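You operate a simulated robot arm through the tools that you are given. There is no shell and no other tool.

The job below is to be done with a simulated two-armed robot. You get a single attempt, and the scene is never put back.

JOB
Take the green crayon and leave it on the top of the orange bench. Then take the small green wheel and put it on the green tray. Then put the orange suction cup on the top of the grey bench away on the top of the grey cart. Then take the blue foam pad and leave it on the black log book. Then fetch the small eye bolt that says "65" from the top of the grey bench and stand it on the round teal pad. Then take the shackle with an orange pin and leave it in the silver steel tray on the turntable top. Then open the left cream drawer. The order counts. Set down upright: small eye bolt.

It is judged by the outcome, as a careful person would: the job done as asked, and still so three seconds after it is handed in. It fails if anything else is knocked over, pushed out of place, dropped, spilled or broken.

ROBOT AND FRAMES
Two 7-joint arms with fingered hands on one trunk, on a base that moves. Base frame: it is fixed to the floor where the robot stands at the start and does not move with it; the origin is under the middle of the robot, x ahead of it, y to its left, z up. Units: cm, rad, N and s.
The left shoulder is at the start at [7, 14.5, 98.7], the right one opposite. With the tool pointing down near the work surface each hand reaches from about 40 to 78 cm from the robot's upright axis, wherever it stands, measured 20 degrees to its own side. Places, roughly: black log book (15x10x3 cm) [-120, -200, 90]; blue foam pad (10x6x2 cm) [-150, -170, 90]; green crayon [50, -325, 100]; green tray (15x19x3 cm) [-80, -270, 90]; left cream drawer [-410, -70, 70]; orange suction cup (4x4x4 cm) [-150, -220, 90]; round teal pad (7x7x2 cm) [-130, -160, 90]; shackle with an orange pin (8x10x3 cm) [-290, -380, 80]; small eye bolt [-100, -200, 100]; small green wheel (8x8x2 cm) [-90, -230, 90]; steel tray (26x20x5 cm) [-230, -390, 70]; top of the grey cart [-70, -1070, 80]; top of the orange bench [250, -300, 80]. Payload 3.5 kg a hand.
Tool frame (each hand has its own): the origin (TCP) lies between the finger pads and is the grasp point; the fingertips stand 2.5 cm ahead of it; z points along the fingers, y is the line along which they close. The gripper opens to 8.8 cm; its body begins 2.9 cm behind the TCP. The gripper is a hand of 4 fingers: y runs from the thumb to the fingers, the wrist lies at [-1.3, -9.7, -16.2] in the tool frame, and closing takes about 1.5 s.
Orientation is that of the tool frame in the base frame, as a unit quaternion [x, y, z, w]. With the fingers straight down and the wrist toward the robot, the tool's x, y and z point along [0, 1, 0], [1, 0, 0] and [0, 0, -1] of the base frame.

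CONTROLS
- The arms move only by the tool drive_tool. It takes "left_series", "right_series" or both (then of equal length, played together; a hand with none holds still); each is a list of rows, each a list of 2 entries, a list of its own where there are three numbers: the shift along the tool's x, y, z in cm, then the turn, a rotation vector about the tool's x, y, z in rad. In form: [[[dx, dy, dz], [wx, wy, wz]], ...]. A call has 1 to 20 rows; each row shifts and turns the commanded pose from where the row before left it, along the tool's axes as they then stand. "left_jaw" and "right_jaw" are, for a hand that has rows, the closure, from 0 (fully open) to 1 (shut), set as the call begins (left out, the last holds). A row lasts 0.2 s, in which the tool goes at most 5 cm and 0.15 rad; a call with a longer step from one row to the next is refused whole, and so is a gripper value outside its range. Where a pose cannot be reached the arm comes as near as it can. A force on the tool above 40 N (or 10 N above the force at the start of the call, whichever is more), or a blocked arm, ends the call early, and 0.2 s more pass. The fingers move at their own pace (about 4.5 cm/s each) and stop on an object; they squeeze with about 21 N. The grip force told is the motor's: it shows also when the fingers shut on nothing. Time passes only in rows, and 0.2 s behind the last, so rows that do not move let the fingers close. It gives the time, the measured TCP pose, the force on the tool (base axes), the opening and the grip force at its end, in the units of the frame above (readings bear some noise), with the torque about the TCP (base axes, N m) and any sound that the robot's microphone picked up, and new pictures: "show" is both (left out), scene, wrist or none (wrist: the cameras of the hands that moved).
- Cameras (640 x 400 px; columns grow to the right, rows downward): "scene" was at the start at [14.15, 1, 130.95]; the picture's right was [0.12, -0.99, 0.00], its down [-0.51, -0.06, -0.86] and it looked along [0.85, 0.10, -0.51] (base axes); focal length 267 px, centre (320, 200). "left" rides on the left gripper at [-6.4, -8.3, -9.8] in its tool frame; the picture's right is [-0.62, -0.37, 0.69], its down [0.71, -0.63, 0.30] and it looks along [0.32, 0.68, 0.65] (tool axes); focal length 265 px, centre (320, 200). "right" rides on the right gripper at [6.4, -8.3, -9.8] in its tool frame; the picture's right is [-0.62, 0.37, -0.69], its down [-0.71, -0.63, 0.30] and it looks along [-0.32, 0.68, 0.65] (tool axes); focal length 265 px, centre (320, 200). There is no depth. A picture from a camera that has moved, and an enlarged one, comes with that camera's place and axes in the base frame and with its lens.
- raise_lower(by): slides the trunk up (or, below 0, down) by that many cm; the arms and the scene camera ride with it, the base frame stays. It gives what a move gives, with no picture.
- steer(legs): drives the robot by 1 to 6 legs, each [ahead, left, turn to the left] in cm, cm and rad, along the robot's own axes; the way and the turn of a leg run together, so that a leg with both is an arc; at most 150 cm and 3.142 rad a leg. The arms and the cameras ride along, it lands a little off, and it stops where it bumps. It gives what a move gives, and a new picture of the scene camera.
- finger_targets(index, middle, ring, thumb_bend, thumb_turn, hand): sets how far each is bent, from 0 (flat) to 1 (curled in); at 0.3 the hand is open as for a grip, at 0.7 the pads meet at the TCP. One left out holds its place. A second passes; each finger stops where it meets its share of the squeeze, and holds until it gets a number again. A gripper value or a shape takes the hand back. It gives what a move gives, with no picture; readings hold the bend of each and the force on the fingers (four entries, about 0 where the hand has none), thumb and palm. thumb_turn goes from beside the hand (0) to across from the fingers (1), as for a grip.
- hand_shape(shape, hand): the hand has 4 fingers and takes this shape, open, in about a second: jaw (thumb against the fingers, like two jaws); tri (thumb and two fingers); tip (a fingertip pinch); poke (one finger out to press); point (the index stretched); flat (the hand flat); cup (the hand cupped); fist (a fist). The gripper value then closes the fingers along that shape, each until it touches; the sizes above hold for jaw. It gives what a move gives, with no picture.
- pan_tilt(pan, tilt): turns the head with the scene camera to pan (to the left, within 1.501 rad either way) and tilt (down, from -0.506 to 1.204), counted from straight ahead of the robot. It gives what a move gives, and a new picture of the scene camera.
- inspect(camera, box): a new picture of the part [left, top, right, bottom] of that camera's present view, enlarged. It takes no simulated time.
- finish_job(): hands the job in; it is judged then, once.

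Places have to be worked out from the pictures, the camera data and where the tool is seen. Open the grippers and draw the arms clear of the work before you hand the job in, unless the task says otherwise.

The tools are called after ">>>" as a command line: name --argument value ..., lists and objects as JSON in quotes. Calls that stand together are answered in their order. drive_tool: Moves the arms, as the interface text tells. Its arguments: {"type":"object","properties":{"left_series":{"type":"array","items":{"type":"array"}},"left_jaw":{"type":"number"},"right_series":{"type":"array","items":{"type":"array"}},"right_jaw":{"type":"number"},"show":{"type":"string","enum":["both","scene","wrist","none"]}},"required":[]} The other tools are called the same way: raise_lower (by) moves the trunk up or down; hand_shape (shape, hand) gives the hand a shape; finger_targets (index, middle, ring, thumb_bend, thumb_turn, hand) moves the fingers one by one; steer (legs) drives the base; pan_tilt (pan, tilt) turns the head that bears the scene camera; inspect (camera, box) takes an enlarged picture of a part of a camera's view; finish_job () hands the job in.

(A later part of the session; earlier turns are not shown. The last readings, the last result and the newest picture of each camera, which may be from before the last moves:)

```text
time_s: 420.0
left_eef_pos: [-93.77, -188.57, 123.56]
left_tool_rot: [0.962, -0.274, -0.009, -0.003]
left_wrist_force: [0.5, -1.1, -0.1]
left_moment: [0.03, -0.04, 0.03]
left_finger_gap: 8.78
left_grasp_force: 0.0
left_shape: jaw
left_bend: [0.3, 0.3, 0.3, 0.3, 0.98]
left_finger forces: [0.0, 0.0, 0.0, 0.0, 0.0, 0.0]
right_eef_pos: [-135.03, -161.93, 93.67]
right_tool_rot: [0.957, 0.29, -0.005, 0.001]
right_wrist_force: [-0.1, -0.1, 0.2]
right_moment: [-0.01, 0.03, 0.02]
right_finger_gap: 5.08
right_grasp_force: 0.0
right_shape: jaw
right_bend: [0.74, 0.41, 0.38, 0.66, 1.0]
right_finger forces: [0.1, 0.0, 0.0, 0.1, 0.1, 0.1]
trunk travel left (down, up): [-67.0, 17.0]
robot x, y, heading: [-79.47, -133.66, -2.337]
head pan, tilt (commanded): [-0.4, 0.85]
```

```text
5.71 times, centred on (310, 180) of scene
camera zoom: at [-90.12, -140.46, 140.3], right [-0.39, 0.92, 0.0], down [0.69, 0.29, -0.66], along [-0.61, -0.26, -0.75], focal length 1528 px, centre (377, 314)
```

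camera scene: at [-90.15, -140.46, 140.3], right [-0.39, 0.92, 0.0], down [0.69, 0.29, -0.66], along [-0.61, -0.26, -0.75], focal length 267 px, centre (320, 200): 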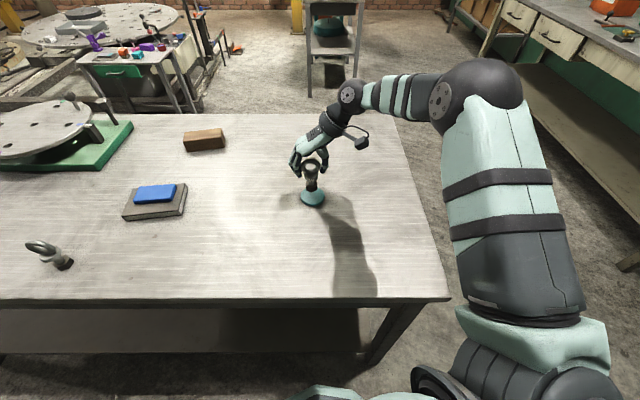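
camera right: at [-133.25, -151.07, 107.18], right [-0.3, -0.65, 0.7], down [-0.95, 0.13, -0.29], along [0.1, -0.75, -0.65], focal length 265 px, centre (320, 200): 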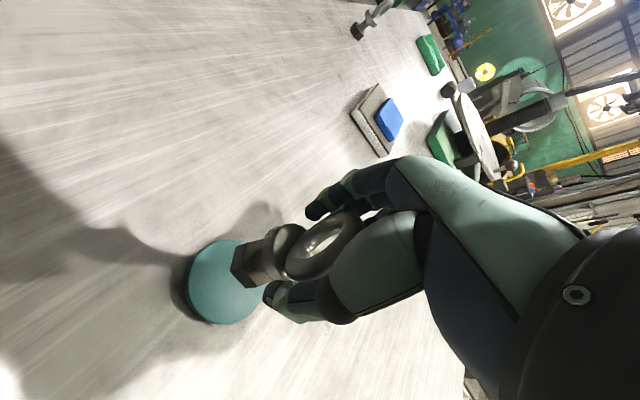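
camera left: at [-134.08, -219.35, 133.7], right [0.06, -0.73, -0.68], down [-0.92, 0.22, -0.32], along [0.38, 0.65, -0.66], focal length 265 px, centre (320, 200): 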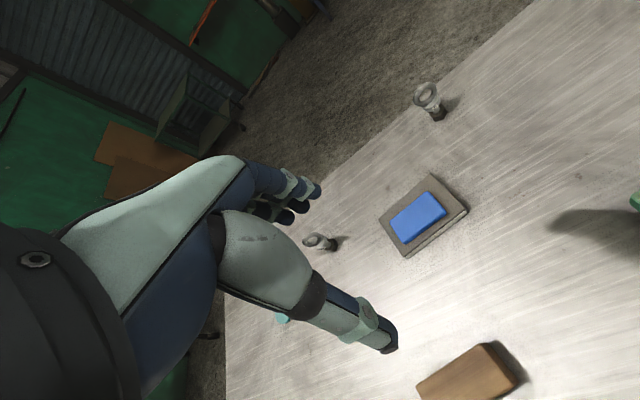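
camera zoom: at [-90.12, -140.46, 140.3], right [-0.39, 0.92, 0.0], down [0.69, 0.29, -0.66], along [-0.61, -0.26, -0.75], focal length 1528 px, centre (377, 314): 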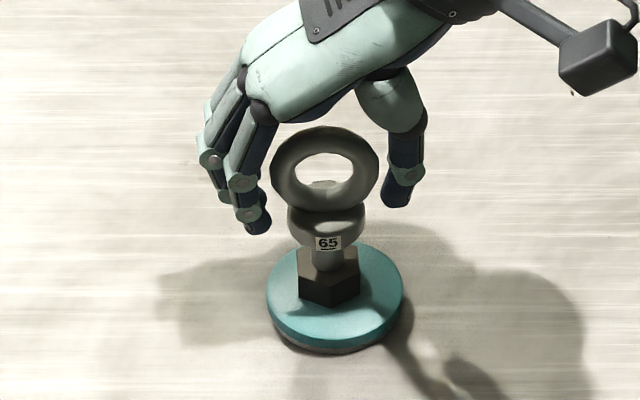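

Released and standing. I open fully and check the fingers before lifting.

>>> drive_tool --right_series '[[[0, 0, 0], [0, 0, 0]], [[0, 0, 0], [0, 0, 0]], [[0, 0, 0], [0, 0, 0]], [[0, 0, 0], [0, 0, 0]], [[0, 0, 0], [0, 0, 0]], [[0, 0, 0], [0, 0, 0]]]' --right_jaw 0 --show "wrist"

>>> inspect --camera "scene" --box '[270, 145, 350, 215]'

```text
time_s: 421.4
left_eef_pos: [-93.77, -188.59, 123.63]
left_tool_rot: [0.962, -0.273, -0.009, -0.002]
left_wrist_force: [-0.3, 0.8, 0.6]
left_moment: [-0.02, -0.02, -0.01]
left_finger_gap: 8.8
left_grasp_force: 0.1
left_shape: jaw
left_bend: [0.3, 0.3, 0.3, 0.3, 0.98]
left_finger forces: [0.0, 0.0, 0.0, 0.0, 0.0, 0.1]
right_eef_pos: [-135.02, -162.06, 93.77]
right_tool_rot: [0.957, 0.29, -0.005, 0.002]
right_wrist_force: [0.3, 0.1, 0.2]
right_moment: [-0.03, 0.0, 0.01]
right_finger_gap: 8.76
right_grasp_force: 0.0
right_shape: jaw
right_bend: [0.3, 0.3, 0.3, 0.3, 0.98]
right_finger forces: [0.1, 0.0, 0.1, 0.1, 0.1, 0.1]
trunk travel left (down, up): [-67.0, 17.0]
robot x, y, heading: [-79.82, -133.64, -2.339]
head pan, tilt (commanded): [-0.4, 0.85]
camera right: at [-134.12, -151.55, 103.43], right [-0.3, -0.65, 0.7], down [-0.95, 0.13, -0.29], along [0.1, -0.75, -0.65], focal length 265 px, centre (320, 200)
```

right: 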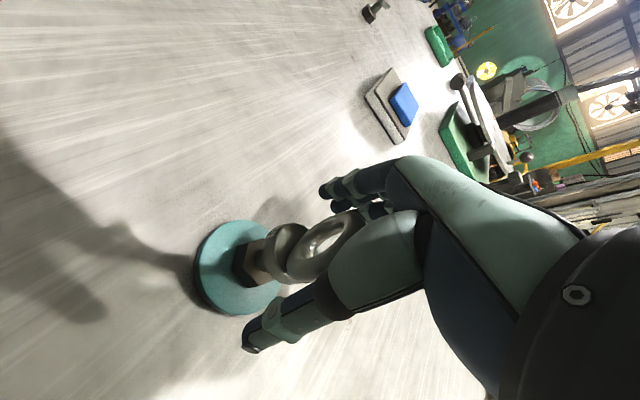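

```text
5.71 times, centred on (310, 180) of scene
camera zoom: at [-90.14, -140.47, 140.3], right [-0.39, 0.92, 0.0], down [0.69, 0.29, -0.66], along [-0.61, -0.26, -0.75], focal length 1528 px, centre (377, 314)
```

zoom: 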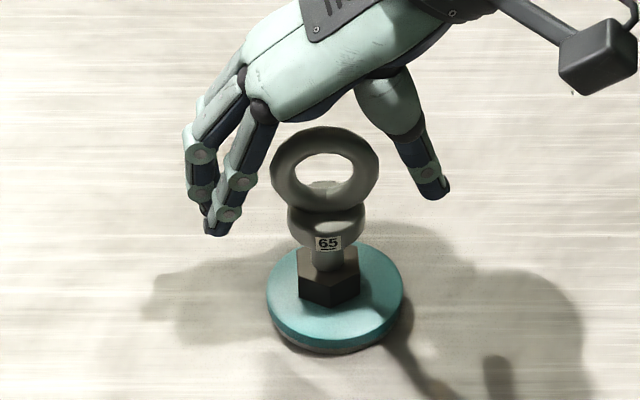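

Bolt "65" stands upright on the teal pad. I raise the hand straight up.

>>> drive_tool --right_series '[[[0, 0, -0.6], [0, 0, 0]], [[0, 0, -0.8], [0, 0, 0]], [[0, 0, -1], [0, 0, 0]], [[0, 0, -1.5], [0, 0, 0]], [[0, 0, -2], [0, 0, 0]], [[0, 0, -2.5], [0, 0, 0]], [[0, 0, -3], [0, 0, 0]], [[0, 0, -3], [0, 0, 0]], [[0, 0, -3], [0, 0, 0]], [[0, 0, -3], [0, 0, 0]], [[0, 0, -3], [0, 0, 0]], [[0, 0, -3], [0, 0, 0]], [[0, 0, 0], [0, 0, 0]]]' --show "both"

```text
time_s: 424.1
left_eef_pos: [-93.64, -188.58, 123.62]
left_tool_rot: [0.961, -0.275, -0.009, -0.003]
left_wrist_force: [-0.3, 0.1, 0.8]
left_moment: [0.04, -0.01, 0.0]
left_finger_gap: 8.77
left_grasp_force: 0.0
left_shape: jaw
left_bend: [0.3, 0.3, 0.3, 0.3, 0.98]
left_finger forces: [0.0, 0.0, 0.0, 0.1, 0.0, 0.0]
right_eef_pos: [-134.54, -162.07, 120.29]
right_tool_rot: [0.959, 0.285, -0.007, 0.006]
right_wrist_force: [6.3, -11.8, -5.6]
right_moment: [0.7, 0.81, -0.95]
right_finger_gap: 8.74
right_grasp_force: 0.1
right_shape: jaw
right_bend: [0.3, 0.3, 0.3, 0.3, 0.98]
right_finger forces: [0.0, 0.0, 0.0, 0.0, 0.1, 0.0]
trunk travel left (down, up): [-67.0, 17.0]
robot x, y, heading: [-79.46, -133.9, -2.337]
head pan, tilt (commanded): [-0.4, 0.85]
stopped in row 13 (right hand): the force on the tool passed its limit at 60 N (the readings are from after the stop); the commanded pose is now the measured one
camera scene: at [-90.09, -140.5, 140.31], right [-0.39, 0.92, 0.0], down [0.69, 0.3, -0.66], along [-0.61, -0.26, -0.75], focal length 267 px, centre (320, 200)
camera right: at [-133.7, -151.48, 129.87], right [-0.31, -0.64, 0.7], down [-0.95, 0.13, -0.3], along [0.1, -0.76, -0.64], focal length 265 px, centre (320, 200)
```

scene: 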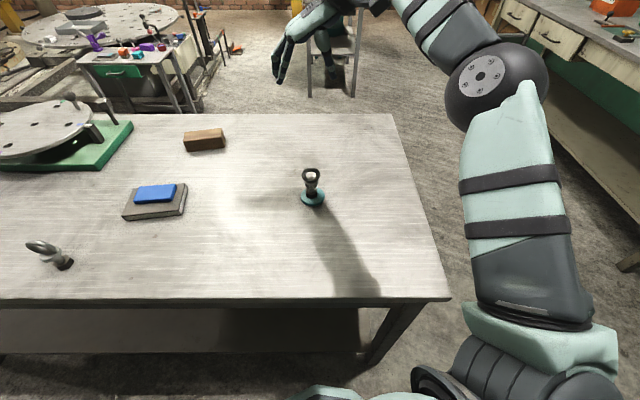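
right: 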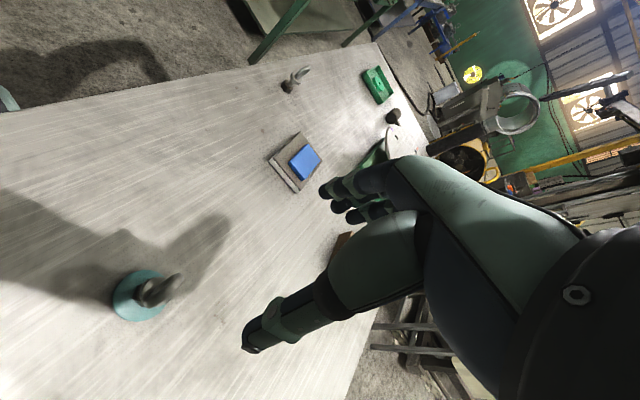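

The bolt stands fine; the wrist hit its own limit again at height. I rotate the hand back to its normal orientation.

>>> drive_tool --right_series '[[[0, 0, 0], [0, 0, 0.13]], [[0, 0, 0], [0, 0, 0.135]], [[0, 0, 0], [0, 0, 0.135]], [[0, 0, 0], [0, 0, 0.135]], [[0, 0, 0], [0, 0, 0.135]], [[0, 0, 0], [0, 0, 0.135]], [[0, 0, 0], [0, 0, 0.135]], [[0, 0, 0], [0, 0, 0.135]], [[0, 0, 0], [0, 0, 0.135]], [[0, 0, 0], [0, 0, 0.135]], [[0, 0, -1], [0, 0, 0]], [[0, 0, 0], [0, 0, 0]]]' --show "scene"

```text
time_s: 426.7
left_eef_pos: [-93.87, -188.59, 123.6]
left_tool_rot: [0.962, -0.274, -0.009, -0.003]
left_wrist_force: [0.2, -0.7, -0.2]
left_moment: [0.01, 0.0, 0.01]
left_finger_gap: 8.79
left_grasp_force: 0.1
left_shape: jaw
left_bend: [0.3, 0.3, 0.3, 0.3, 0.98]
left_finger forces: [0.1, 0.1, 0.1, 0.0, 0.0, 0.1]
right_eef_pos: [-134.69, -161.92, 121.23]
right_tool_rot: [0.927, -0.374, -0.002, 0.007]
right_wrist_force: [-0.1, -0.1, 0.2]
right_moment: [0.02, -0.01, 0.0]
right_finger_gap: 8.77
right_grasp_force: 0.1
right_shape: jaw
right_bend: [0.3, 0.3, 0.3, 0.3, 0.98]
right_finger forces: [0.0, 0.0, 0.0, 0.0, 0.0, 0.0]
trunk travel left (down, up): [-67.0, 17.0]
robot x, y, heading: [-79.55, -133.8, -2.336]
head pan, tilt (commanded): [-0.4, 0.85]
camera scene: at [-90.14, -140.46, 140.3], right [-0.39, 0.92, 0.0], down [0.69, 0.29, -0.66], along [-0.61, -0.26, -0.75], focal length 267 px, centre (320, 200)
```

scene: 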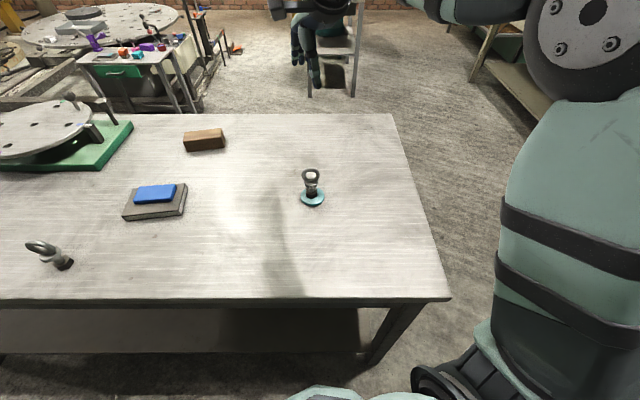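

Now the shackle: it lies on the turntable top near (-288,-385), the steel tray near (-232,-400). I'll approach the shackle from the turntable's west side, so I back off and go around the bench's right end again.

>>> steer --legs '[[-14, 0, 0], [0, 0, -0.395], [-8, -80, 0]]'

>>> drive_tool --right_series '[[[0, -1.5, -1], [0, 0, 0]], [[0, -1.5, -1], [0, 0, 0]], [[0, -1, -1], [0, 0, 0]], [[0, 0, 0], [0, 0, 0]]]' --show "none"

>>> pan_tilt --pan 0.0 --tilt 0.45

```text
time_s: 433.1
left_eef_pos: [-129.01, -92.05, 123.61]
left_tool_rot: [0.889, -0.458, -0.008, -0.005]
left_wrist_force: [0.4, -0.7, 0.4]
left_moment: [0.0, 0.01, -0.03]
left_finger_gap: 8.75
left_grasp_force: 0.0
left_shape: jaw
left_bend: [0.3, 0.3, 0.3, 0.3, 0.98]
left_finger forces: [0.0, 0.0, 0.0, 0.0, 0.0, 0.0]
right_eef_pos: [-156.48, -51.78, 121.18]
right_tool_rot: [0.836, -0.548, -0.004, 0.008]
right_wrist_force: [-0.8, 0.1, 0.0]
right_moment: [0.05, 0.03, -0.04]
right_finger_gap: 8.78
right_grasp_force: 0.0
right_shape: jaw
right_bend: [0.3, 0.3, 0.3, 0.3, 0.98]
right_finger forces: [0.1, 0.0, 0.1, 0.0, 0.1, 0.0]
trunk travel left (down, up): [-67.0, 17.0]
robot x, y, heading: [-94.73, -47.1, -2.729]
head pan, tilt (commanded): [-0.4, 0.85]
camera scene: at [-107.08, -49.01, 140.31], right [-0.01, 1.0, 0.0], down [0.75, 0.01, -0.66], along [-0.66, 0.0, -0.75], focal length 267 px, centre (320, 200)
```

scene: 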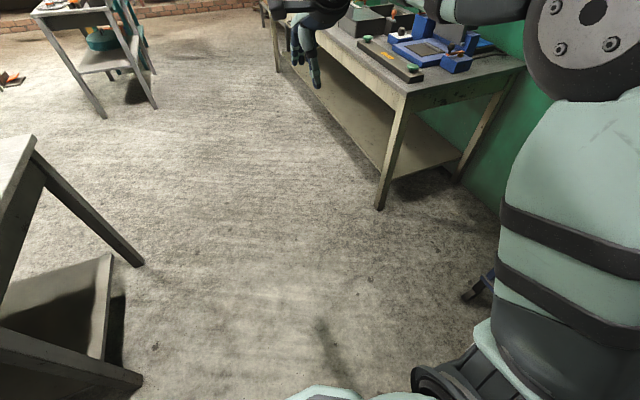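

```text
time_s: 434.1
left_eef_pos: [-128.96, -92.05, 123.48]
left_tool_rot: [0.889, -0.459, -0.008, -0.004]
left_wrist_force: [-0.9, -0.9, 0.3]
left_moment: [0.0, -0.02, -0.01]
left_finger_gap: 8.78
left_grasp_force: 0.1
left_shape: jaw
left_bend: [0.3, 0.3, 0.3, 0.3, 0.98]
left_finger forces: [0.0, 0.1, 0.0, 0.1, 0.0, 0.0]
right_eef_pos: [-152.69, -50.15, 124.23]
right_tool_rot: [0.836, -0.549, -0.003, 0.007]
right_wrist_force: [0.7, 0.5, -0.6]
right_moment: [-0.01, -0.02, 0.0]
right_finger_gap: 8.77
right_grasp_force: 0.1
right_shape: jaw
right_bend: [0.3, 0.3, 0.3, 0.3, 0.98]
right_finger forces: [0.0, 0.0, 0.0, 0.1, 0.1, 0.1]
trunk travel left (down, up): [-67.0, 17.0]
robot x, y, heading: [-94.91, -46.8, -2.734]
head pan, tilt (commanded): [-0.4, 0.85]
```

```text
time_s: 435.0
left_eef_pos: [-129.04, -92.05, 123.58]
left_tool_rot: [0.888, -0.459, -0.009, -0.004]
left_wrist_force: [0.2, 0.9, 0.5]
left_moment: [-0.02, 0.0, 0.04]
left_finger_gap: 8.76
left_grasp_force: 0.1
left_shape: jaw
left_bend: [0.3, 0.3, 0.3, 0.3, 0.98]
left_finger forces: [0.0, 0.0, 0.1, 0.1, 0.1, 0.0]
right_eef_pos: [-152.76, -50.12, 124.18]
right_tool_rot: [0.836, -0.549, -0.003, 0.007]
right_wrist_force: [-0.2, -0.3, 0.0]
right_moment: [-0.02, 0.0, 0.0]
right_finger_gap: 8.77
right_grasp_force: 0.2
right_shape: jaw
right_bend: [0.3, 0.3, 0.3, 0.3, 0.98]
right_finger forces: [0.0, 0.1, 0.0, 0.1, 0.0, 0.0]
trunk travel left (down, up): [-67.0, 17.0]
robot x, y, heading: [-94.45, -46.76, -2.733]
head pan, tilt (commanded): [0.0, 0.45]
camera scene: at [-107.72, -52.52, 143.74], right [-0.39, 0.92, 0.0], down [0.4, 0.17, -0.9], along [-0.83, -0.35, -0.44], focal length 267 px, centre (320, 200)
```

scene: 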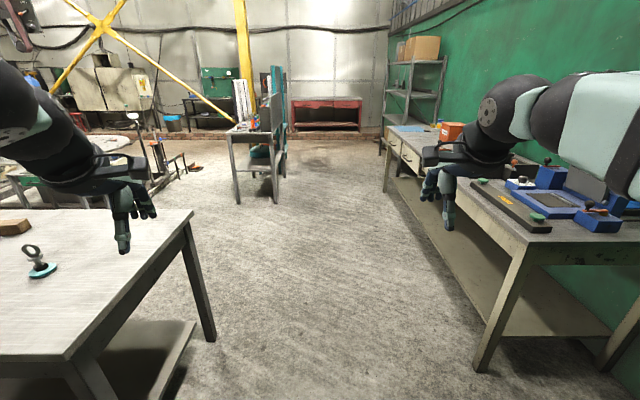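

The corridor is open. I drive ahead past the bench and then diagonally toward the turntable's west side.

>>> steer --legs '[[100, 0, 0], [100, 0, 0], [32, 0, 0], [24, 60, 0]]'

>>> pan_tilt --pan 0.7 --tilt 0.55

```text
time_s: 450.1
left_eef_pos: [-340.02, -253.02, 123.67]
left_tool_rot: [0.896, -0.443, -0.007, -0.003]
left_wrist_force: [0.2, 0.0, 0.5]
left_moment: [-0.02, -0.02, -0.04]
left_finger_gap: 8.77
left_grasp_force: 0.1
left_shape: jaw
left_bend: [0.3, 0.3, 0.3, 0.3, 0.98]
left_finger forces: [0.0, 0.0, 0.0, 0.0, 0.0, 0.1]
right_eef_pos: [-365.21, -211.85, 124.15]
right_tool_rot: [0.845, -0.534, -0.003, 0.007]
right_wrist_force: [-0.6, 0.1, 0.0]
right_moment: [0.0, -0.01, 0.0]
right_finger_gap: 8.75
right_grasp_force: 0.1
right_shape: jaw
right_bend: [0.3, 0.3, 0.3, 0.3, 0.98]
right_finger forces: [0.0, 0.0, 0.1, 0.0, 0.1, 0.1]
trunk travel left (down, up): [-67.0, 17.0]
robot x, y, heading: [-307.27, -207.1, -2.704]
head pan, tilt (commanded): [0.0, 0.45]
camera scene: at [-320.04, -212.83, 143.75], right [-0.43, 0.9, 0.0], down [0.39, 0.18, -0.9], along [-0.81, -0.38, -0.44], focal length 267 px, centre (320, 200)
```

scene: 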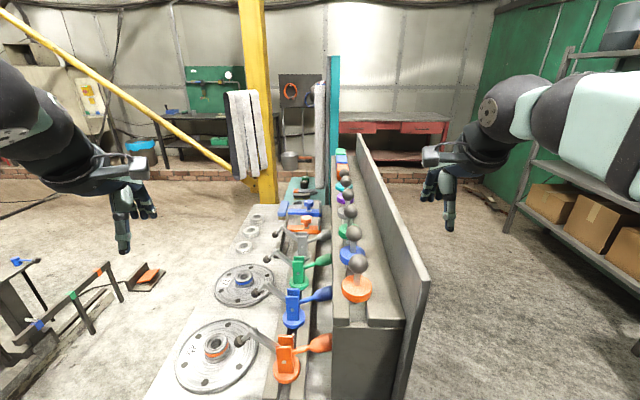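

```text
time_s: 451.2
left_eef_pos: [-340.03, -253.08, 123.57]
left_tool_rot: [0.896, -0.443, -0.009, -0.004]
left_wrist_force: [-0.2, 0.0, -0.6]
left_moment: [0.01, 0.0, -0.04]
left_finger_gap: 8.75
left_grasp_force: 0.2
left_shape: jaw
left_bend: [0.3, 0.3, 0.3, 0.3, 0.98]
left_finger forces: [0.0, 0.0, 0.0, 0.1, 0.0, 0.0]
right_eef_pos: [-365.17, -211.87, 124.09]
right_tool_rot: [0.845, -0.534, -0.003, 0.007]
right_wrist_force: [-0.6, -0.1, -0.3]
right_moment: [0.0, 0.0, 0.0]
right_finger_gap: 8.75
right_grasp_force: 0.0
right_shape: jaw
right_bend: [0.3, 0.3, 0.3, 0.3, 0.98]
right_finger forces: [0.0, 0.0, 0.0, 0.0, 0.0, 0.1]
trunk travel left (down, up): [-67.0, 17.0]
robot x, y, heading: [-307.4, -206.53, -2.699]
head pan, tilt (commanded): [0.7, 0.55]
camera scene: at [-315.48, -217.12, 142.85], right [-0.91, 0.42, 0.0], down [0.22, 0.47, -0.85], along [-0.36, -0.77, -0.52], focal length 267 px, centre (320, 200)
```

scene: 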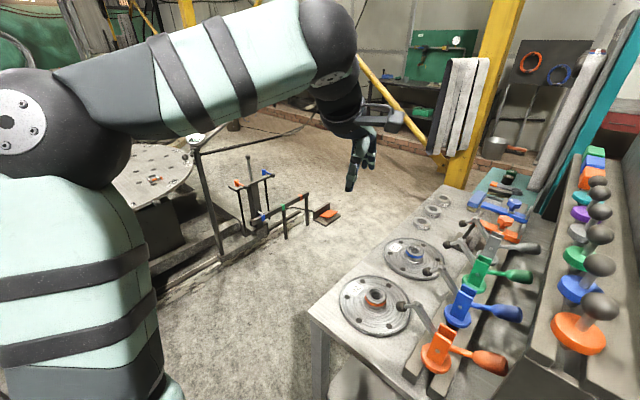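

I'm right beside the desk with clamps; a low frame stands west of the turntable. I turn left to face along the aisle toward the turntable and look.

>>> steer --legs '[[-6, 0, 0], [0, 0, 1.54], [45, 0, 0]]'

>>> pan_tilt --pan -0.2 --tilt 0.6

```text
time_s: 458.2
left_eef_pos: [-241.0, -281.24, 123.67]
left_tool_rot: [0.956, 0.292, -0.01, 0.004]
left_wrist_force: [0.7, -0.3, -1.0]
left_moment: [0.0, 0.02, -0.02]
left_finger_gap: 8.78
left_grasp_force: 0.1
left_shape: jaw
left_bend: [0.3, 0.3, 0.3, 0.3, 0.98]
left_finger forces: [0.0, 0.1, 0.0, 0.1, 0.0, 0.1]
right_eef_pos: [-283.57, -303.89, 124.19]
right_tool_rot: [0.982, 0.19, 0.003, 0.009]
right_wrist_force: [0.5, 0.2, -0.2]
right_moment: [0.01, 0.0, 0.03]
right_finger_gap: 8.78
right_grasp_force: 0.1
right_shape: jaw
right_bend: [0.3, 0.3, 0.3, 0.3, 0.98]
right_finger forces: [0.1, 0.0, 0.0, 0.0, 0.0, 0.0]
trunk travel left (down, up): [-67.0, 17.0]
robot x, y, heading: [-285.38, -245.85, -1.191]
head pan, tilt (commanded): [0.7, 0.55]
camera scene: at [-275.31, -254.78, 142.86], right [-0.47, -0.88, 0.0], down [-0.46, 0.25, -0.85], along [0.75, -0.4, -0.52], focal length 267 px, centre (320, 200)
```

scene: 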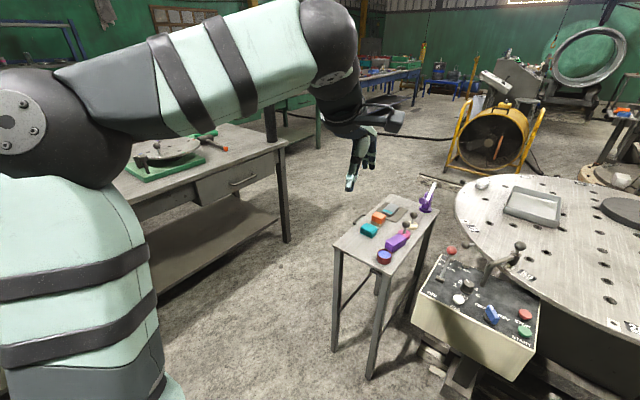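

```text
time_s: 459.4
left_eef_pos: [-241.02, -281.35, 123.63]
left_tool_rot: [0.957, 0.291, -0.009, 0.003]
left_wrist_force: [-0.3, 0.0, -0.8]
left_moment: [-0.01, 0.0, 0.03]
left_finger_gap: 8.78
left_grasp_force: 0.0
left_shape: jaw
left_bend: [0.3, 0.3, 0.3, 0.3, 0.98]
left_finger forces: [0.1, 0.1, 0.0, 0.0, 0.1, 0.0]
right_eef_pos: [-283.51, -303.99, 124.09]
right_tool_rot: [0.982, 0.191, 0.002, 0.007]
right_wrist_force: [-0.6, 0.0, 0.6]
right_moment: [0.01, -0.01, 0.06]
right_finger_gap: 8.75
right_grasp_force: 0.1
right_shape: jaw
right_bend: [0.3, 0.3, 0.3, 0.3, 0.98]
right_finger forces: [0.1, 0.0, 0.1, 0.1, 0.0, 0.0]
trunk travel left (down, up): [-67.0, 17.0]
robot x, y, heading: [-284.84, -245.82, -1.189]
head pan, tilt (commanded): [-0.201, 0.6]
camera scene: at [-281.6, -259.35, 142.39], right [-0.98, -0.18, 0.0], down [-0.1, 0.56, -0.82], along [0.15, -0.81, -0.57], focal length 267 px, centre (320, 200)
```

scene: 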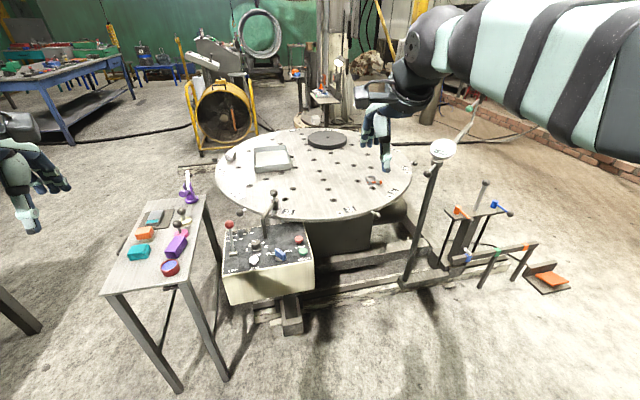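

I can stand north of the turntable between the control desk and the lamp post (at (-316,-379), up to z≈95). I'll use the left hand for the shackle at about (-287,-383). I drive to (-300,-325) and turn.

>>> steer --legs '[[45, -43, 0], [20, 0, 0], [0, 0, -0.5]]'

>>> pan_tilt --pan 0.25 --tilt 0.8

>>> inspect --camera "left" --box '[0, 0, 640, 400]'

```text
time_s: 465.5
left_eef_pos: [-280.04, -375.1, 123.55]
left_tool_rot: [0.999, 0.042, -0.01, 0.0]
left_wrist_force: [-0.3, -0.4, -0.8]
left_moment: [-0.01, 0.01, 0.01]
left_finger_gap: 8.8
left_grasp_force: 0.1
left_shape: jaw
left_bend: [0.3, 0.3, 0.3, 0.3, 0.98]
left_finger forces: [0.1, 0.0, 0.0, 0.1, 0.1, 0.1]
right_eef_pos: [-328.27, -374.09, 124.15]
right_tool_rot: [0.998, -0.061, 0.001, 0.008]
right_wrist_force: [0.2, -0.6, -0.3]
right_moment: [0.01, -0.01, -0.01]
right_finger_gap: 8.76
right_grasp_force: 0.0
right_shape: jaw
right_bend: [0.3, 0.3, 0.3, 0.3, 0.98]
right_finger forces: [0.0, 0.1, 0.1, 0.1, 0.0, 0.0]
trunk travel left (down, up): [-67.0, 17.0]
robot x, y, heading: [-301.68, -322.6, -1.696]
head pan, tilt (commanded): [-0.201, 0.6]
camera scene: at [-304.88, -335.99, 142.39], right [-0.95, 0.32, 0.0], down [0.18, 0.54, -0.82], along [-0.27, -0.78, -0.57], focal length 267 px, centre (320, 200)
```

scene: 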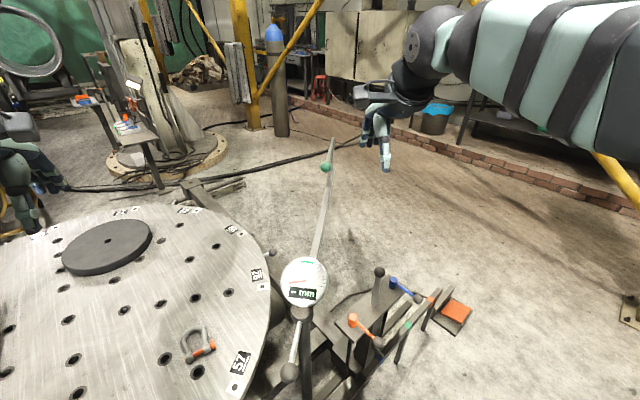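

```text
time_s: 466.4
left_eef_pos: [-280.06, -374.98, 123.66]
left_tool_rot: [0.999, 0.043, -0.009, 0.001]
left_wrist_force: [0.6, -0.1, -0.4]
left_moment: [0.03, 0.03, 0.02]
left_finger_gap: 8.76
left_grasp_force: 0.0
left_shape: jaw
left_bend: [0.3, 0.3, 0.3, 0.3, 0.98]
left_finger forces: [0.1, 0.0, 0.0, 0.0, 0.0, 0.0]
right_eef_pos: [-328.41, -374.11, 124.13]
right_tool_rot: [0.998, -0.062, 0.0, 0.007]
right_wrist_force: [0.1, -0.4, 0.3]
right_moment: [0.01, 0.03, -0.02]
right_finger_gap: 8.77
right_grasp_force: 0.0
right_shape: jaw
right_bend: [0.3, 0.3, 0.3, 0.3, 0.98]
right_finger forces: [0.0, 0.0, 0.0, 0.0, 0.0, 0.0]
trunk travel left (down, up): [-67.0, 17.0]
robot x, y, heading: [-301.43, -322.38, -1.698]
head pan, tilt (commanded): [0.25, 0.799]
camera scene: at [-301.1, -335.59, 140.71], right [-0.99, -0.12, 0.0], down [-0.09, 0.71, -0.7], along [0.09, -0.69, -0.72], focal length 267 px, centre (320, 200)
```

scene: 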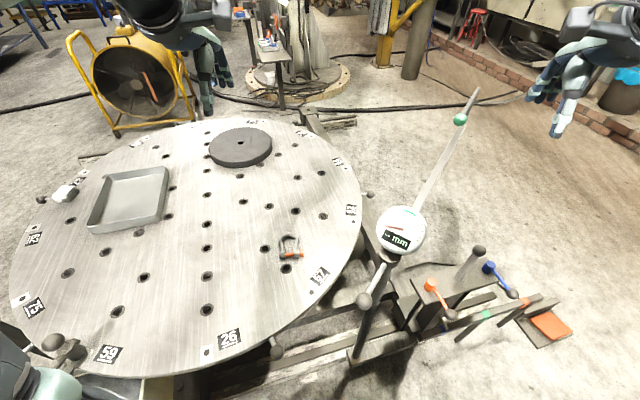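

```text
1.00 times, centred on (320, 200) of left (not enlarged: the box is as wide or as high as the picture)
camera zoom: at [-286.9, -367.16, 133.41], right [-0.66, 0.31, -0.68], down [0.65, 0.69, -0.32], along [0.37, -0.65, -0.66], focal length 265 px, centre (320, 200)
```

zoom: 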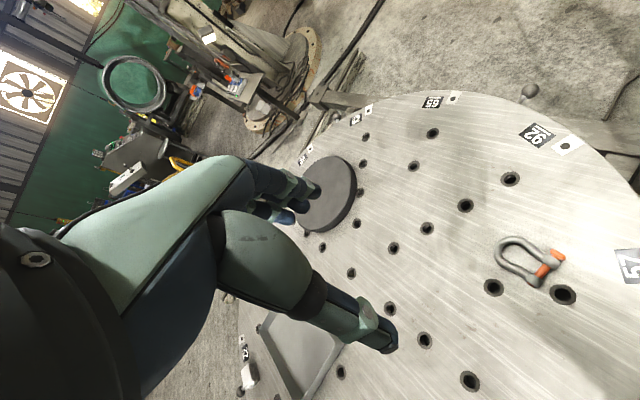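

The shackle is clearly visible with its orange pin. I zoom in both cameras to measure its position, orientation and the turntable's height.

>>> inspect --camera "scene" --box '[240, 210, 340, 290]'

>>> inspect --camera "left" --box '[470, 210, 640, 320]'

```text
5.00 times, centred on (290, 250) of scene
camera zoom: at [-301.1, -335.59, 140.71], right [-0.99, -0.12, 0.0], down [-0.09, 0.71, -0.7], along [0.09, -0.69, -0.72], focal length 1337 px, centre (470, -50)
```

zoom: 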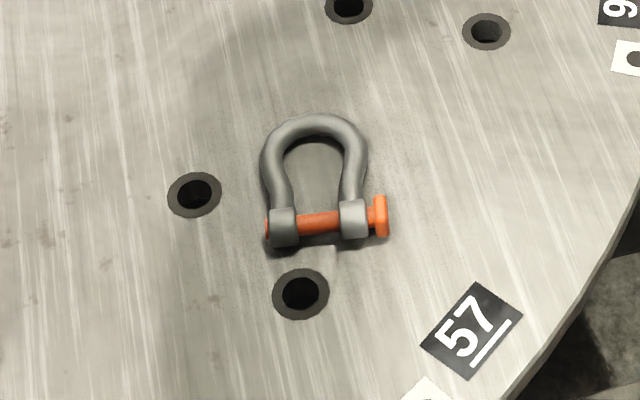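

```text
3.64 times, centred on (555, 265) of left
camera zoom: at [-286.9, -367.16, 133.41], right [-0.66, 0.31, -0.68], down [0.65, 0.69, -0.32], along [0.37, -0.65, -0.66], focal length 965 px, centre (-534, -36)
```

zoom: 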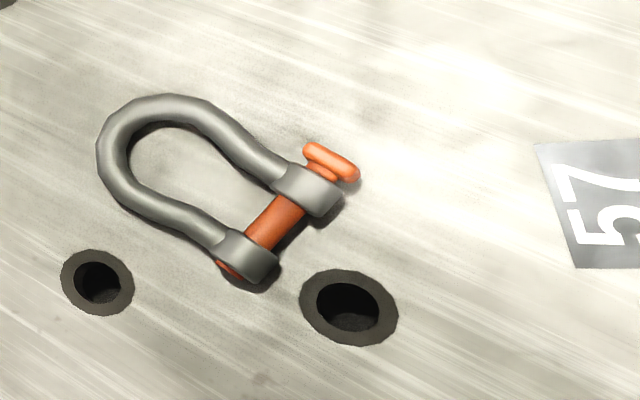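

Turntable top is at z≈74.2. The shackle's pin runs from (-284.5,-375.4) to (-291.3,-376.8), bow toward (-285.7,-383.5). I'll grip across its bow. First I pull the right hand back a little for safety and turn the base 0.3 rad right so the left wrist can turn comfortably.

>>> drive_tool --right_series '[[[0, -1.5, -1], [0, 0, 0]], [[0, -2, -1], [0, 0, 0]], [[0, -2, -1], [0, 0, 0]], [[0, -2, -1], [0, 0, 0]], [[0, 0, 0], [0, 0, 0]]]' --show "none"

>>> steer --legs '[[0, 0, -0.3]]'

>>> drive_tool --left_series '[[[0, 0, 0], [0, 0, 0.14]], [[0, 0, 0], [0, 0, 0.14]], [[0, 0, 0], [0, 0, 0.14]], [[0, 0, 0], [0, 0, 0.14]], [[0, 0, 0], [0, 0, 0.14]], [[0, 0, 0], [0, 0, 0.14]], [[0, 0, 0], [0, 0, 0.14]], [[0, 0, 0], [0, 0, 0.14]], [[0, 0, 0], [0, 0, 0]], [[0, 0, 0], [0, 0, 0]]]' --left_jaw 0 --show "both"

```text
time_s: 467.6
left_eef_pos: [-280.15, -374.91, 123.55]
left_tool_rot: [0.999, 0.042, -0.009, 0.001]
left_wrist_force: [-0.5, 0.8, 0.0]
left_moment: [0.0, -0.01, 0.01]
left_finger_gap: 8.75
left_grasp_force: 0.0
left_shape: jaw
left_bend: [0.3, 0.3, 0.3, 0.3, 0.98]
left_finger forces: [0.1, 0.0, 0.0, 0.1, 0.0, 0.1]
right_eef_pos: [-327.42, -366.48, 128.07]
right_tool_rot: [0.998, -0.062, 0.003, 0.008]
right_wrist_force: [0.0, -0.4, 0.2]
right_moment: [-0.03, -0.02, -0.02]
right_finger_gap: 8.79
right_grasp_force: 0.0
right_shape: jaw
right_bend: [0.3, 0.3, 0.3, 0.3, 0.98]
right_finger forces: [0.1, 0.0, 0.1, 0.0, 0.0, 0.0]
trunk travel left (down, up): [-67.0, 17.0]
robot x, y, heading: [-301.8, -322.65, -1.701]
head pan, tilt (commanded): [0.25, 0.799]
```

```text
time_s: 469.0
left_eef_pos: [-296.53, -379.06, 123.45]
left_tool_rot: [0.994, -0.106, -0.01, -0.001]
left_wrist_force: [-0.1, 0.2, -0.2]
left_moment: [0.01, 0.01, -0.01]
left_finger_gap: 8.77
left_grasp_force: 0.0
left_shape: jaw
left_bend: [0.3, 0.3, 0.3, 0.3, 0.98]
left_finger forces: [0.1, 0.0, 0.0, 0.0, 0.1, 0.1]
right_eef_pos: [-339.14, -357.03, 128.05]
right_tool_rot: [0.978, -0.21, 0.001, 0.008]
right_wrist_force: [0.0, 1.7, 0.5]
right_moment: [0.01, 0.02, 0.0]
right_finger_gap: 8.77
right_grasp_force: 0.1
right_shape: jaw
right_bend: [0.3, 0.3, 0.3, 0.3, 0.98]
right_finger forces: [0.0, 0.0, 0.0, 0.0, 0.0, 0.0]
trunk travel left (down, up): [-67.0, 17.0]
robot x, y, heading: [-301.22, -322.55, -1.999]
head pan, tilt (commanded): [0.25, 0.799]
camera scene: at [-304.87, -335.15, 140.71], right [-0.98, 0.17, 0.0], down [0.13, 0.71, -0.7], along [-0.12, -0.69, -0.72], focal length 267 px, centre (320, 200)
```

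scene: 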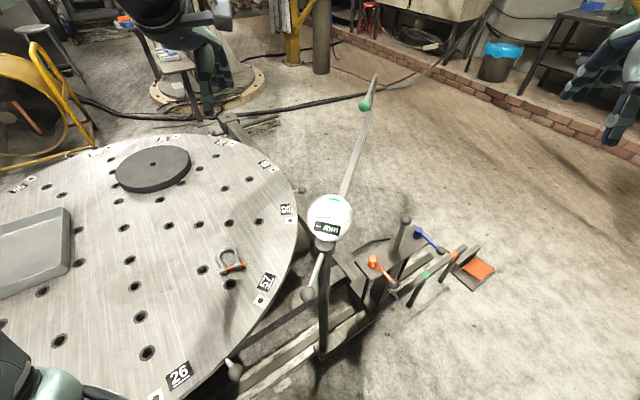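

```text
time_s: 471.2
left_eef_pos: [-296.48, -379.0, 123.74]
left_tool_rot: [0.786, -0.618, -0.009, 0.004]
left_wrist_force: [-0.6, 0.2, 0.6]
left_moment: [0.02, 0.0, 0.02]
left_finger_gap: 8.78
left_grasp_force: 0.0
left_shape: jaw
left_bend: [0.3, 0.3, 0.3, 0.3, 0.98]
left_finger forces: [0.1, 0.0, 0.0, 0.0, 0.1, 0.0]
right_eef_pos: [-339.27, -356.79, 128.06]
right_tool_rot: [0.978, -0.209, 0.001, 0.009]
right_wrist_force: [-0.4, 0.6, 0.1]
right_moment: [-0.04, 0.0, -0.03]
right_finger_gap: 8.78
right_grasp_force: 0.0
right_shape: jaw
right_bend: [0.3, 0.3, 0.3, 0.3, 0.98]
right_finger forces: [0.0, 0.1, 0.0, 0.1, 0.0, 0.0]
trunk travel left (down, up): [-67.0, 17.0]
robot x, y, heading: [-301.55, -322.56, -1.998]
head pan, tilt (commanded): [0.25, 0.799]
camera scene: at [-304.92, -335.13, 140.71], right [-0.98, 0.17, 0.0], down [0.13, 0.71, -0.7], along [-0.12, -0.69, -0.72], focal length 267 px, centre (320, 200)
camera left: at [-289.58, -370.82, 133.23], right [0.2, 0.69, -0.69], down [0.77, -0.55, -0.32], along [-0.6, -0.47, -0.64], focal length 265 px, centre (320, 200)
```

scene: 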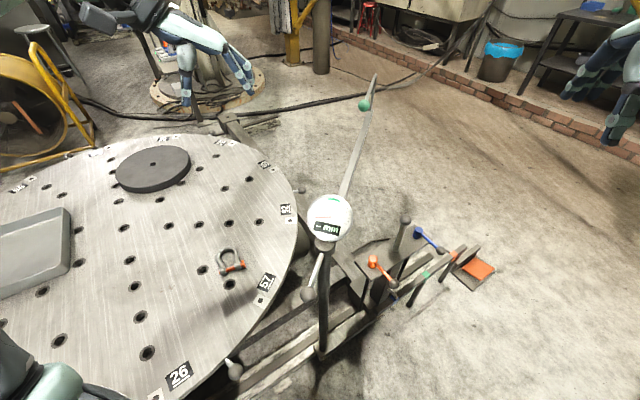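
left: 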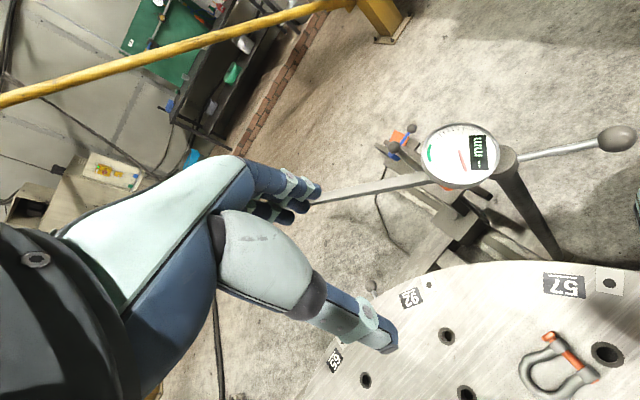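

The left hand is turned so that it closes across the shackle. I move it over the shackle and descend to z≈95.

>>> drive_tool --left_series '[[[0.68, -1.9, 0], [0, 0, 0]], [[0.68, -1.9, 0], [0, 0, 0]], [[0.68, -1.9, 0], [0, 0, 0]], [[0.68, -1.9, 0], [0, 0, 0]], [[0.68, -1.9, 0], [0, 0, 0]], [[0, 0, 3], [0, 0, 0]], [[0, 0, 3], [0, 0, 0]], [[0, 0, 3], [0, 0, 0]], [[0, 0, 3], [0, 0, 0]], [[0, 0, 3], [0, 0, 0]], [[0, 0, 3], [0, 0, 0]], [[0, 0, 3], [0, 0, 0]], [[0, 0, 3], [0, 0, 0]], [[0, 0, 3], [0, 0, 0]], [[0, 0, 0], [0, 0, 0]]]' --show "both"

>>> inspect --camera "scene" --box '[160, 190, 320, 310]'

```text
time_s: 474.4
left_eef_pos: [-286.85, -379.75, 96.37]
left_tool_rot: [0.786, -0.619, -0.008, 0.005]
left_wrist_force: [0.1, 0.3, 0.7]
left_moment: [-0.03, 0.01, 0.03]
left_finger_gap: 8.77
left_grasp_force: 0.1
left_shape: jaw
left_bend: [0.3, 0.3, 0.3, 0.3, 0.98]
left_finger forces: [0.0, 0.1, 0.0, 0.0, 0.0, 0.0]
right_eef_pos: [-339.25, -356.91, 128.08]
right_tool_rot: [0.978, -0.209, 0.002, 0.009]
right_wrist_force: [0.5, 0.2, -0.1]
right_moment: [0.0, 0.01, 0.0]
right_finger_gap: 8.8
right_grasp_force: 0.0
right_shape: jaw
right_bend: [0.3, 0.3, 0.3, 0.3, 0.98]
right_finger forces: [0.1, 0.0, 0.1, 0.0, 0.1, 0.0]
trunk travel left (down, up): [-67.0, 17.0]
robot x, y, heading: [-301.96, -322.77, -1.997]
head pan, tilt (commanded): [0.25, 0.799]
camera scene: at [-304.92, -335.09, 140.71], right [-0.98, 0.17, 0.0], down [0.13, 0.71, -0.7], along [-0.12, -0.69, -0.72], focal length 267 px, centre (320, 200)
camera left: at [-280.04, -371.58, 105.98], right [0.2, 0.69, -0.69], down [0.77, -0.54, -0.32], along [-0.6, -0.47, -0.64], focal length 265 px, centre (320, 200)
```

scene: 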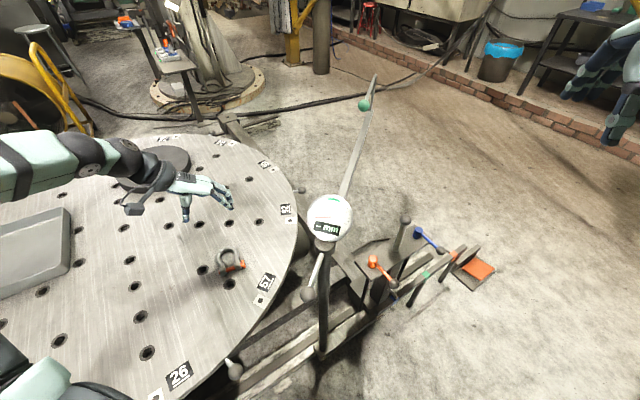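
left: 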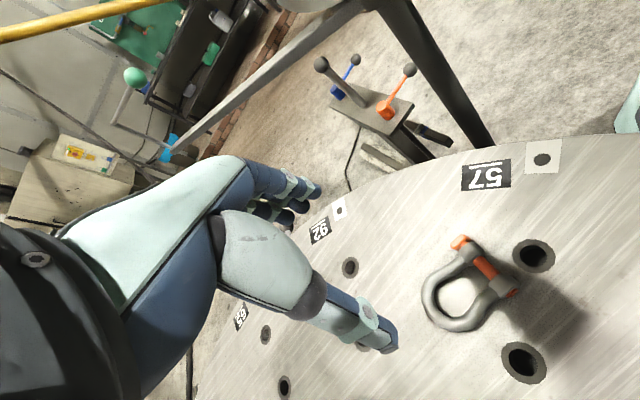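

```text
3.33 times, centred on (240, 250) of scene
camera zoom: at [-304.92, -335.09, 140.71], right [-0.98, 0.17, 0.0], down [0.13, 0.71, -0.7], along [-0.12, -0.69, -0.72], focal length 891 px, centre (587, 33)
```

zoom: 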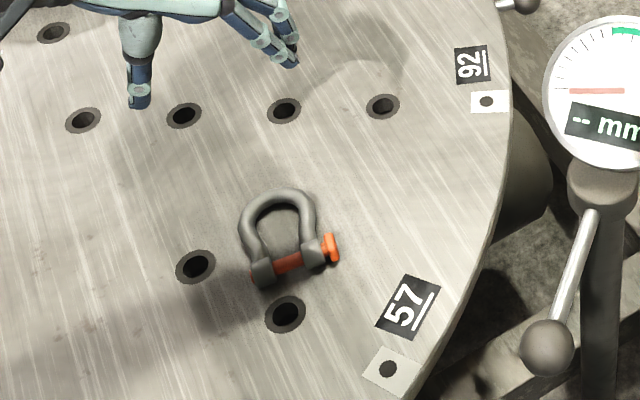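

Position checks out with the wrist camera. I descend further toward the shackle.

>>> drive_tool --left_series '[[[0.4, -0.1, 2], [0, 0, 0]], [[0, 0, 2.5], [0, 0, 0]], [[0, 0, 2.5], [0, 0, 0]], [[0, 0, 2.5], [0, 0, 0]], [[0, 0, 2.5], [0, 0, 0]], [[0, 0, 2], [0, 0, 0]], [[0, 0, 1], [0, 0, 0]], [[0, 0, 0], [0, 0, 0]]]' --show "both"

>>> inspect --camera "scene" --box '[160, 200, 320, 300]'

```text
time_s: 476.2
left_eef_pos: [-286.92, -380.31, 81.33]
left_tool_rot: [0.786, -0.618, -0.009, 0.004]
left_wrist_force: [-0.5, -0.5, 0.6]
left_moment: [-0.02, 0.02, -0.01]
left_finger_gap: 8.77
left_grasp_force: 0.0
left_shape: jaw
left_bend: [0.3, 0.3, 0.3, 0.3, 0.98]
left_finger forces: [0.0, 0.0, 0.1, 0.0, 0.0, 0.0]
right_eef_pos: [-339.26, -356.85, 128.0]
right_tool_rot: [0.978, -0.21, 0.003, 0.008]
right_wrist_force: [-0.4, -0.9, 0.0]
right_moment: [0.02, -0.02, 0.02]
right_finger_gap: 8.77
right_grasp_force: 0.1
right_shape: jaw
right_bend: [0.3, 0.3, 0.3, 0.3, 0.98]
right_finger forces: [0.1, 0.0, 0.0, 0.1, 0.0, 0.1]
trunk travel left (down, up): [-67.0, 17.0]
robot x, y, heading: [-301.75, -322.18, -1.998]
head pan, tilt (commanded): [0.25, 0.799]
camera scene: at [-304.92, -335.11, 140.71], right [-0.98, 0.17, 0.0], down [0.13, 0.71, -0.7], along [-0.12, -0.69, -0.72], focal length 267 px, centre (320, 200)
camera left: at [-280.01, -372.1, 91.01], right [0.2, 0.69, -0.69], down [0.77, -0.54, -0.32], along [-0.6, -0.47, -0.64], focal length 265 px, centre (320, 200)
```

scene: 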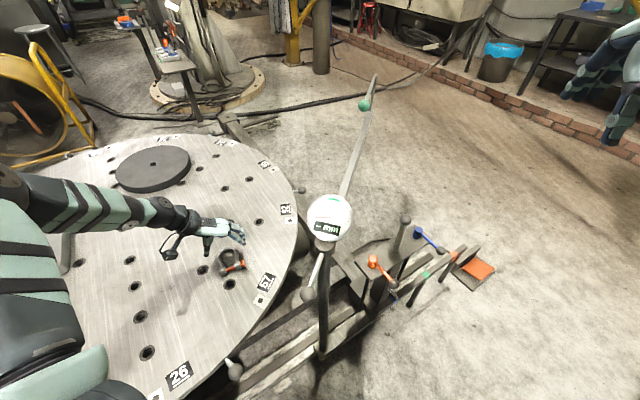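
left: 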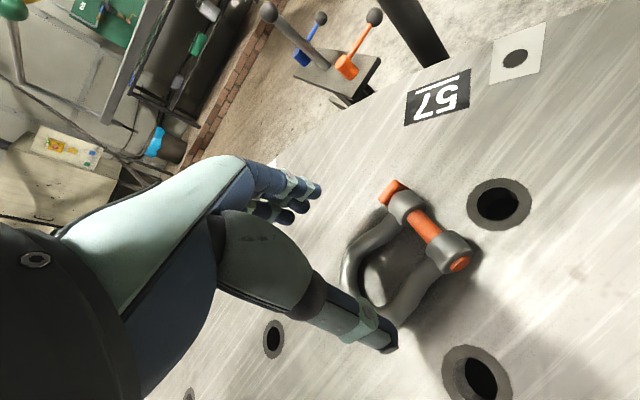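

```text
4.00 times, centred on (240, 250) of scene
camera zoom: at [-304.92, -335.11, 140.71], right [-0.98, 0.17, 0.0], down [0.13, 0.71, -0.7], along [-0.12, -0.69, -0.72], focal length 1070 px, centre (640, 0)
```

zoom: 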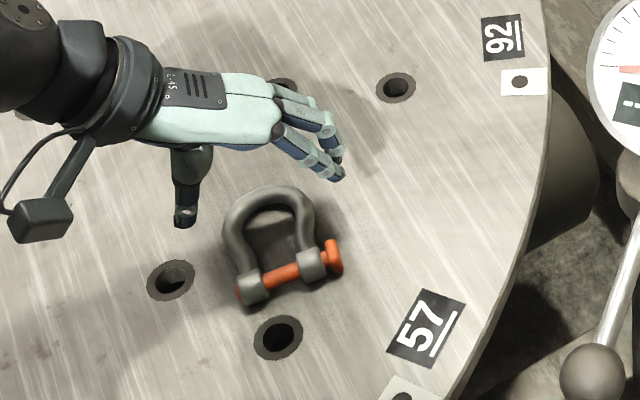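

The shackle is about 0.6 cm off toward the thumb; I correct by 0.5 cm and descend to z≈77.2.

>>> drive_tool --left_series '[[[0, -0.5, 0.5], [0, 0, 0]], [[0, 0, 1], [0, 0, 0]], [[0, 0, 1], [0, 0, 0]], [[0, 0, 0.8], [0, 0, 0]], [[0, 0, 0.6], [0, 0, 0]], [[0, 0, 0], [0, 0, 0]]]' --show "both"

>>> inspect --camera "scene" --box '[160, 200, 320, 300]'

```text
time_s: 477.6
left_eef_pos: [-286.54, -380.04, 77.6]
left_tool_rot: [0.786, -0.618, -0.007, 0.005]
left_wrist_force: [-0.2, 0.2, -0.9]
left_moment: [0.01, 0.0, -0.02]
left_finger_gap: 8.76
left_grasp_force: 0.1
left_shape: jaw
left_bend: [0.3, 0.3, 0.3, 0.3, 0.98]
left_finger forces: [0.1, 0.0, 0.0, 0.0, 0.0, 0.0]
right_eef_pos: [-339.29, -356.89, 128.12]
right_tool_rot: [0.978, -0.21, 0.001, 0.008]
right_wrist_force: [0.0, 0.2, 0.1]
right_moment: [0.01, -0.01, -0.02]
right_finger_gap: 8.75
right_grasp_force: 0.1
right_shape: jaw
right_bend: [0.3, 0.3, 0.3, 0.3, 0.98]
right_finger forces: [0.0, 0.1, 0.1, 0.0, 0.0, 0.0]
trunk travel left (down, up): [-67.0, 17.0]
robot x, y, heading: [-301.61, -322.64, -1.994]
head pan, tilt (commanded): [0.25, 0.799]
camera scene: at [-304.91, -335.12, 140.71], right [-0.98, 0.17, 0.0], down [0.13, 0.71, -0.7], along [-0.12, -0.69, -0.72], focal length 267 px, centre (320, 200)
camera left: at [-279.65, -371.92, 87.13], right [0.2, 0.69, -0.69], down [0.77, -0.54, -0.32], along [-0.6, -0.47, -0.64], focal length 265 px, centre (320, 200)
```

scene: 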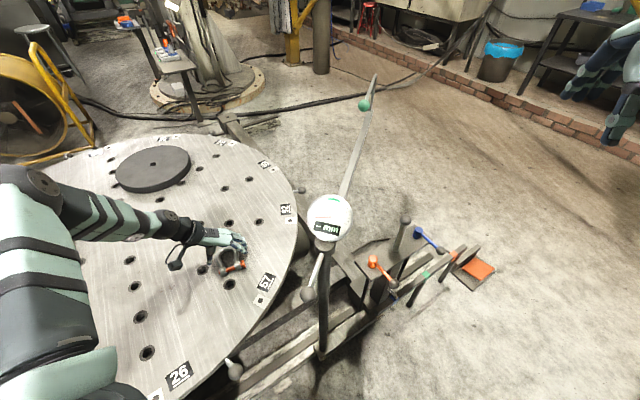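
left: 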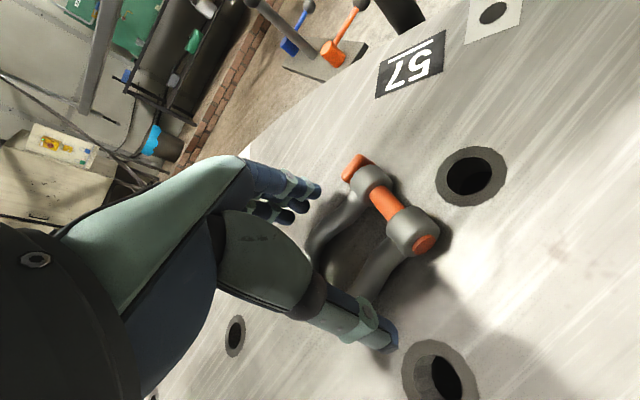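

```text
4.00 times, centred on (240, 250) of scene
camera zoom: at [-304.91, -335.12, 140.71], right [-0.98, 0.17, 0.0], down [0.13, 0.71, -0.7], along [-0.12, -0.69, -0.72], focal length 1070 px, centre (640, 0)
```

zoom: 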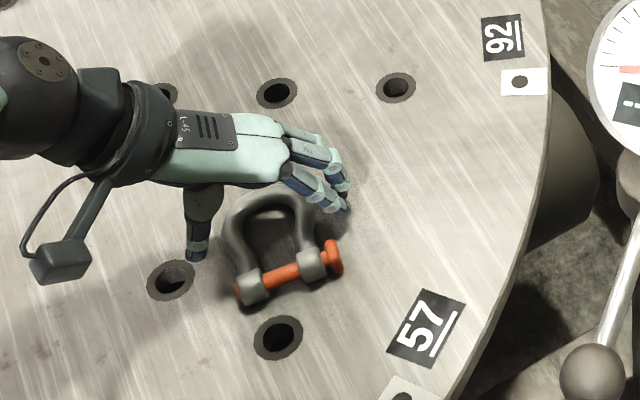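

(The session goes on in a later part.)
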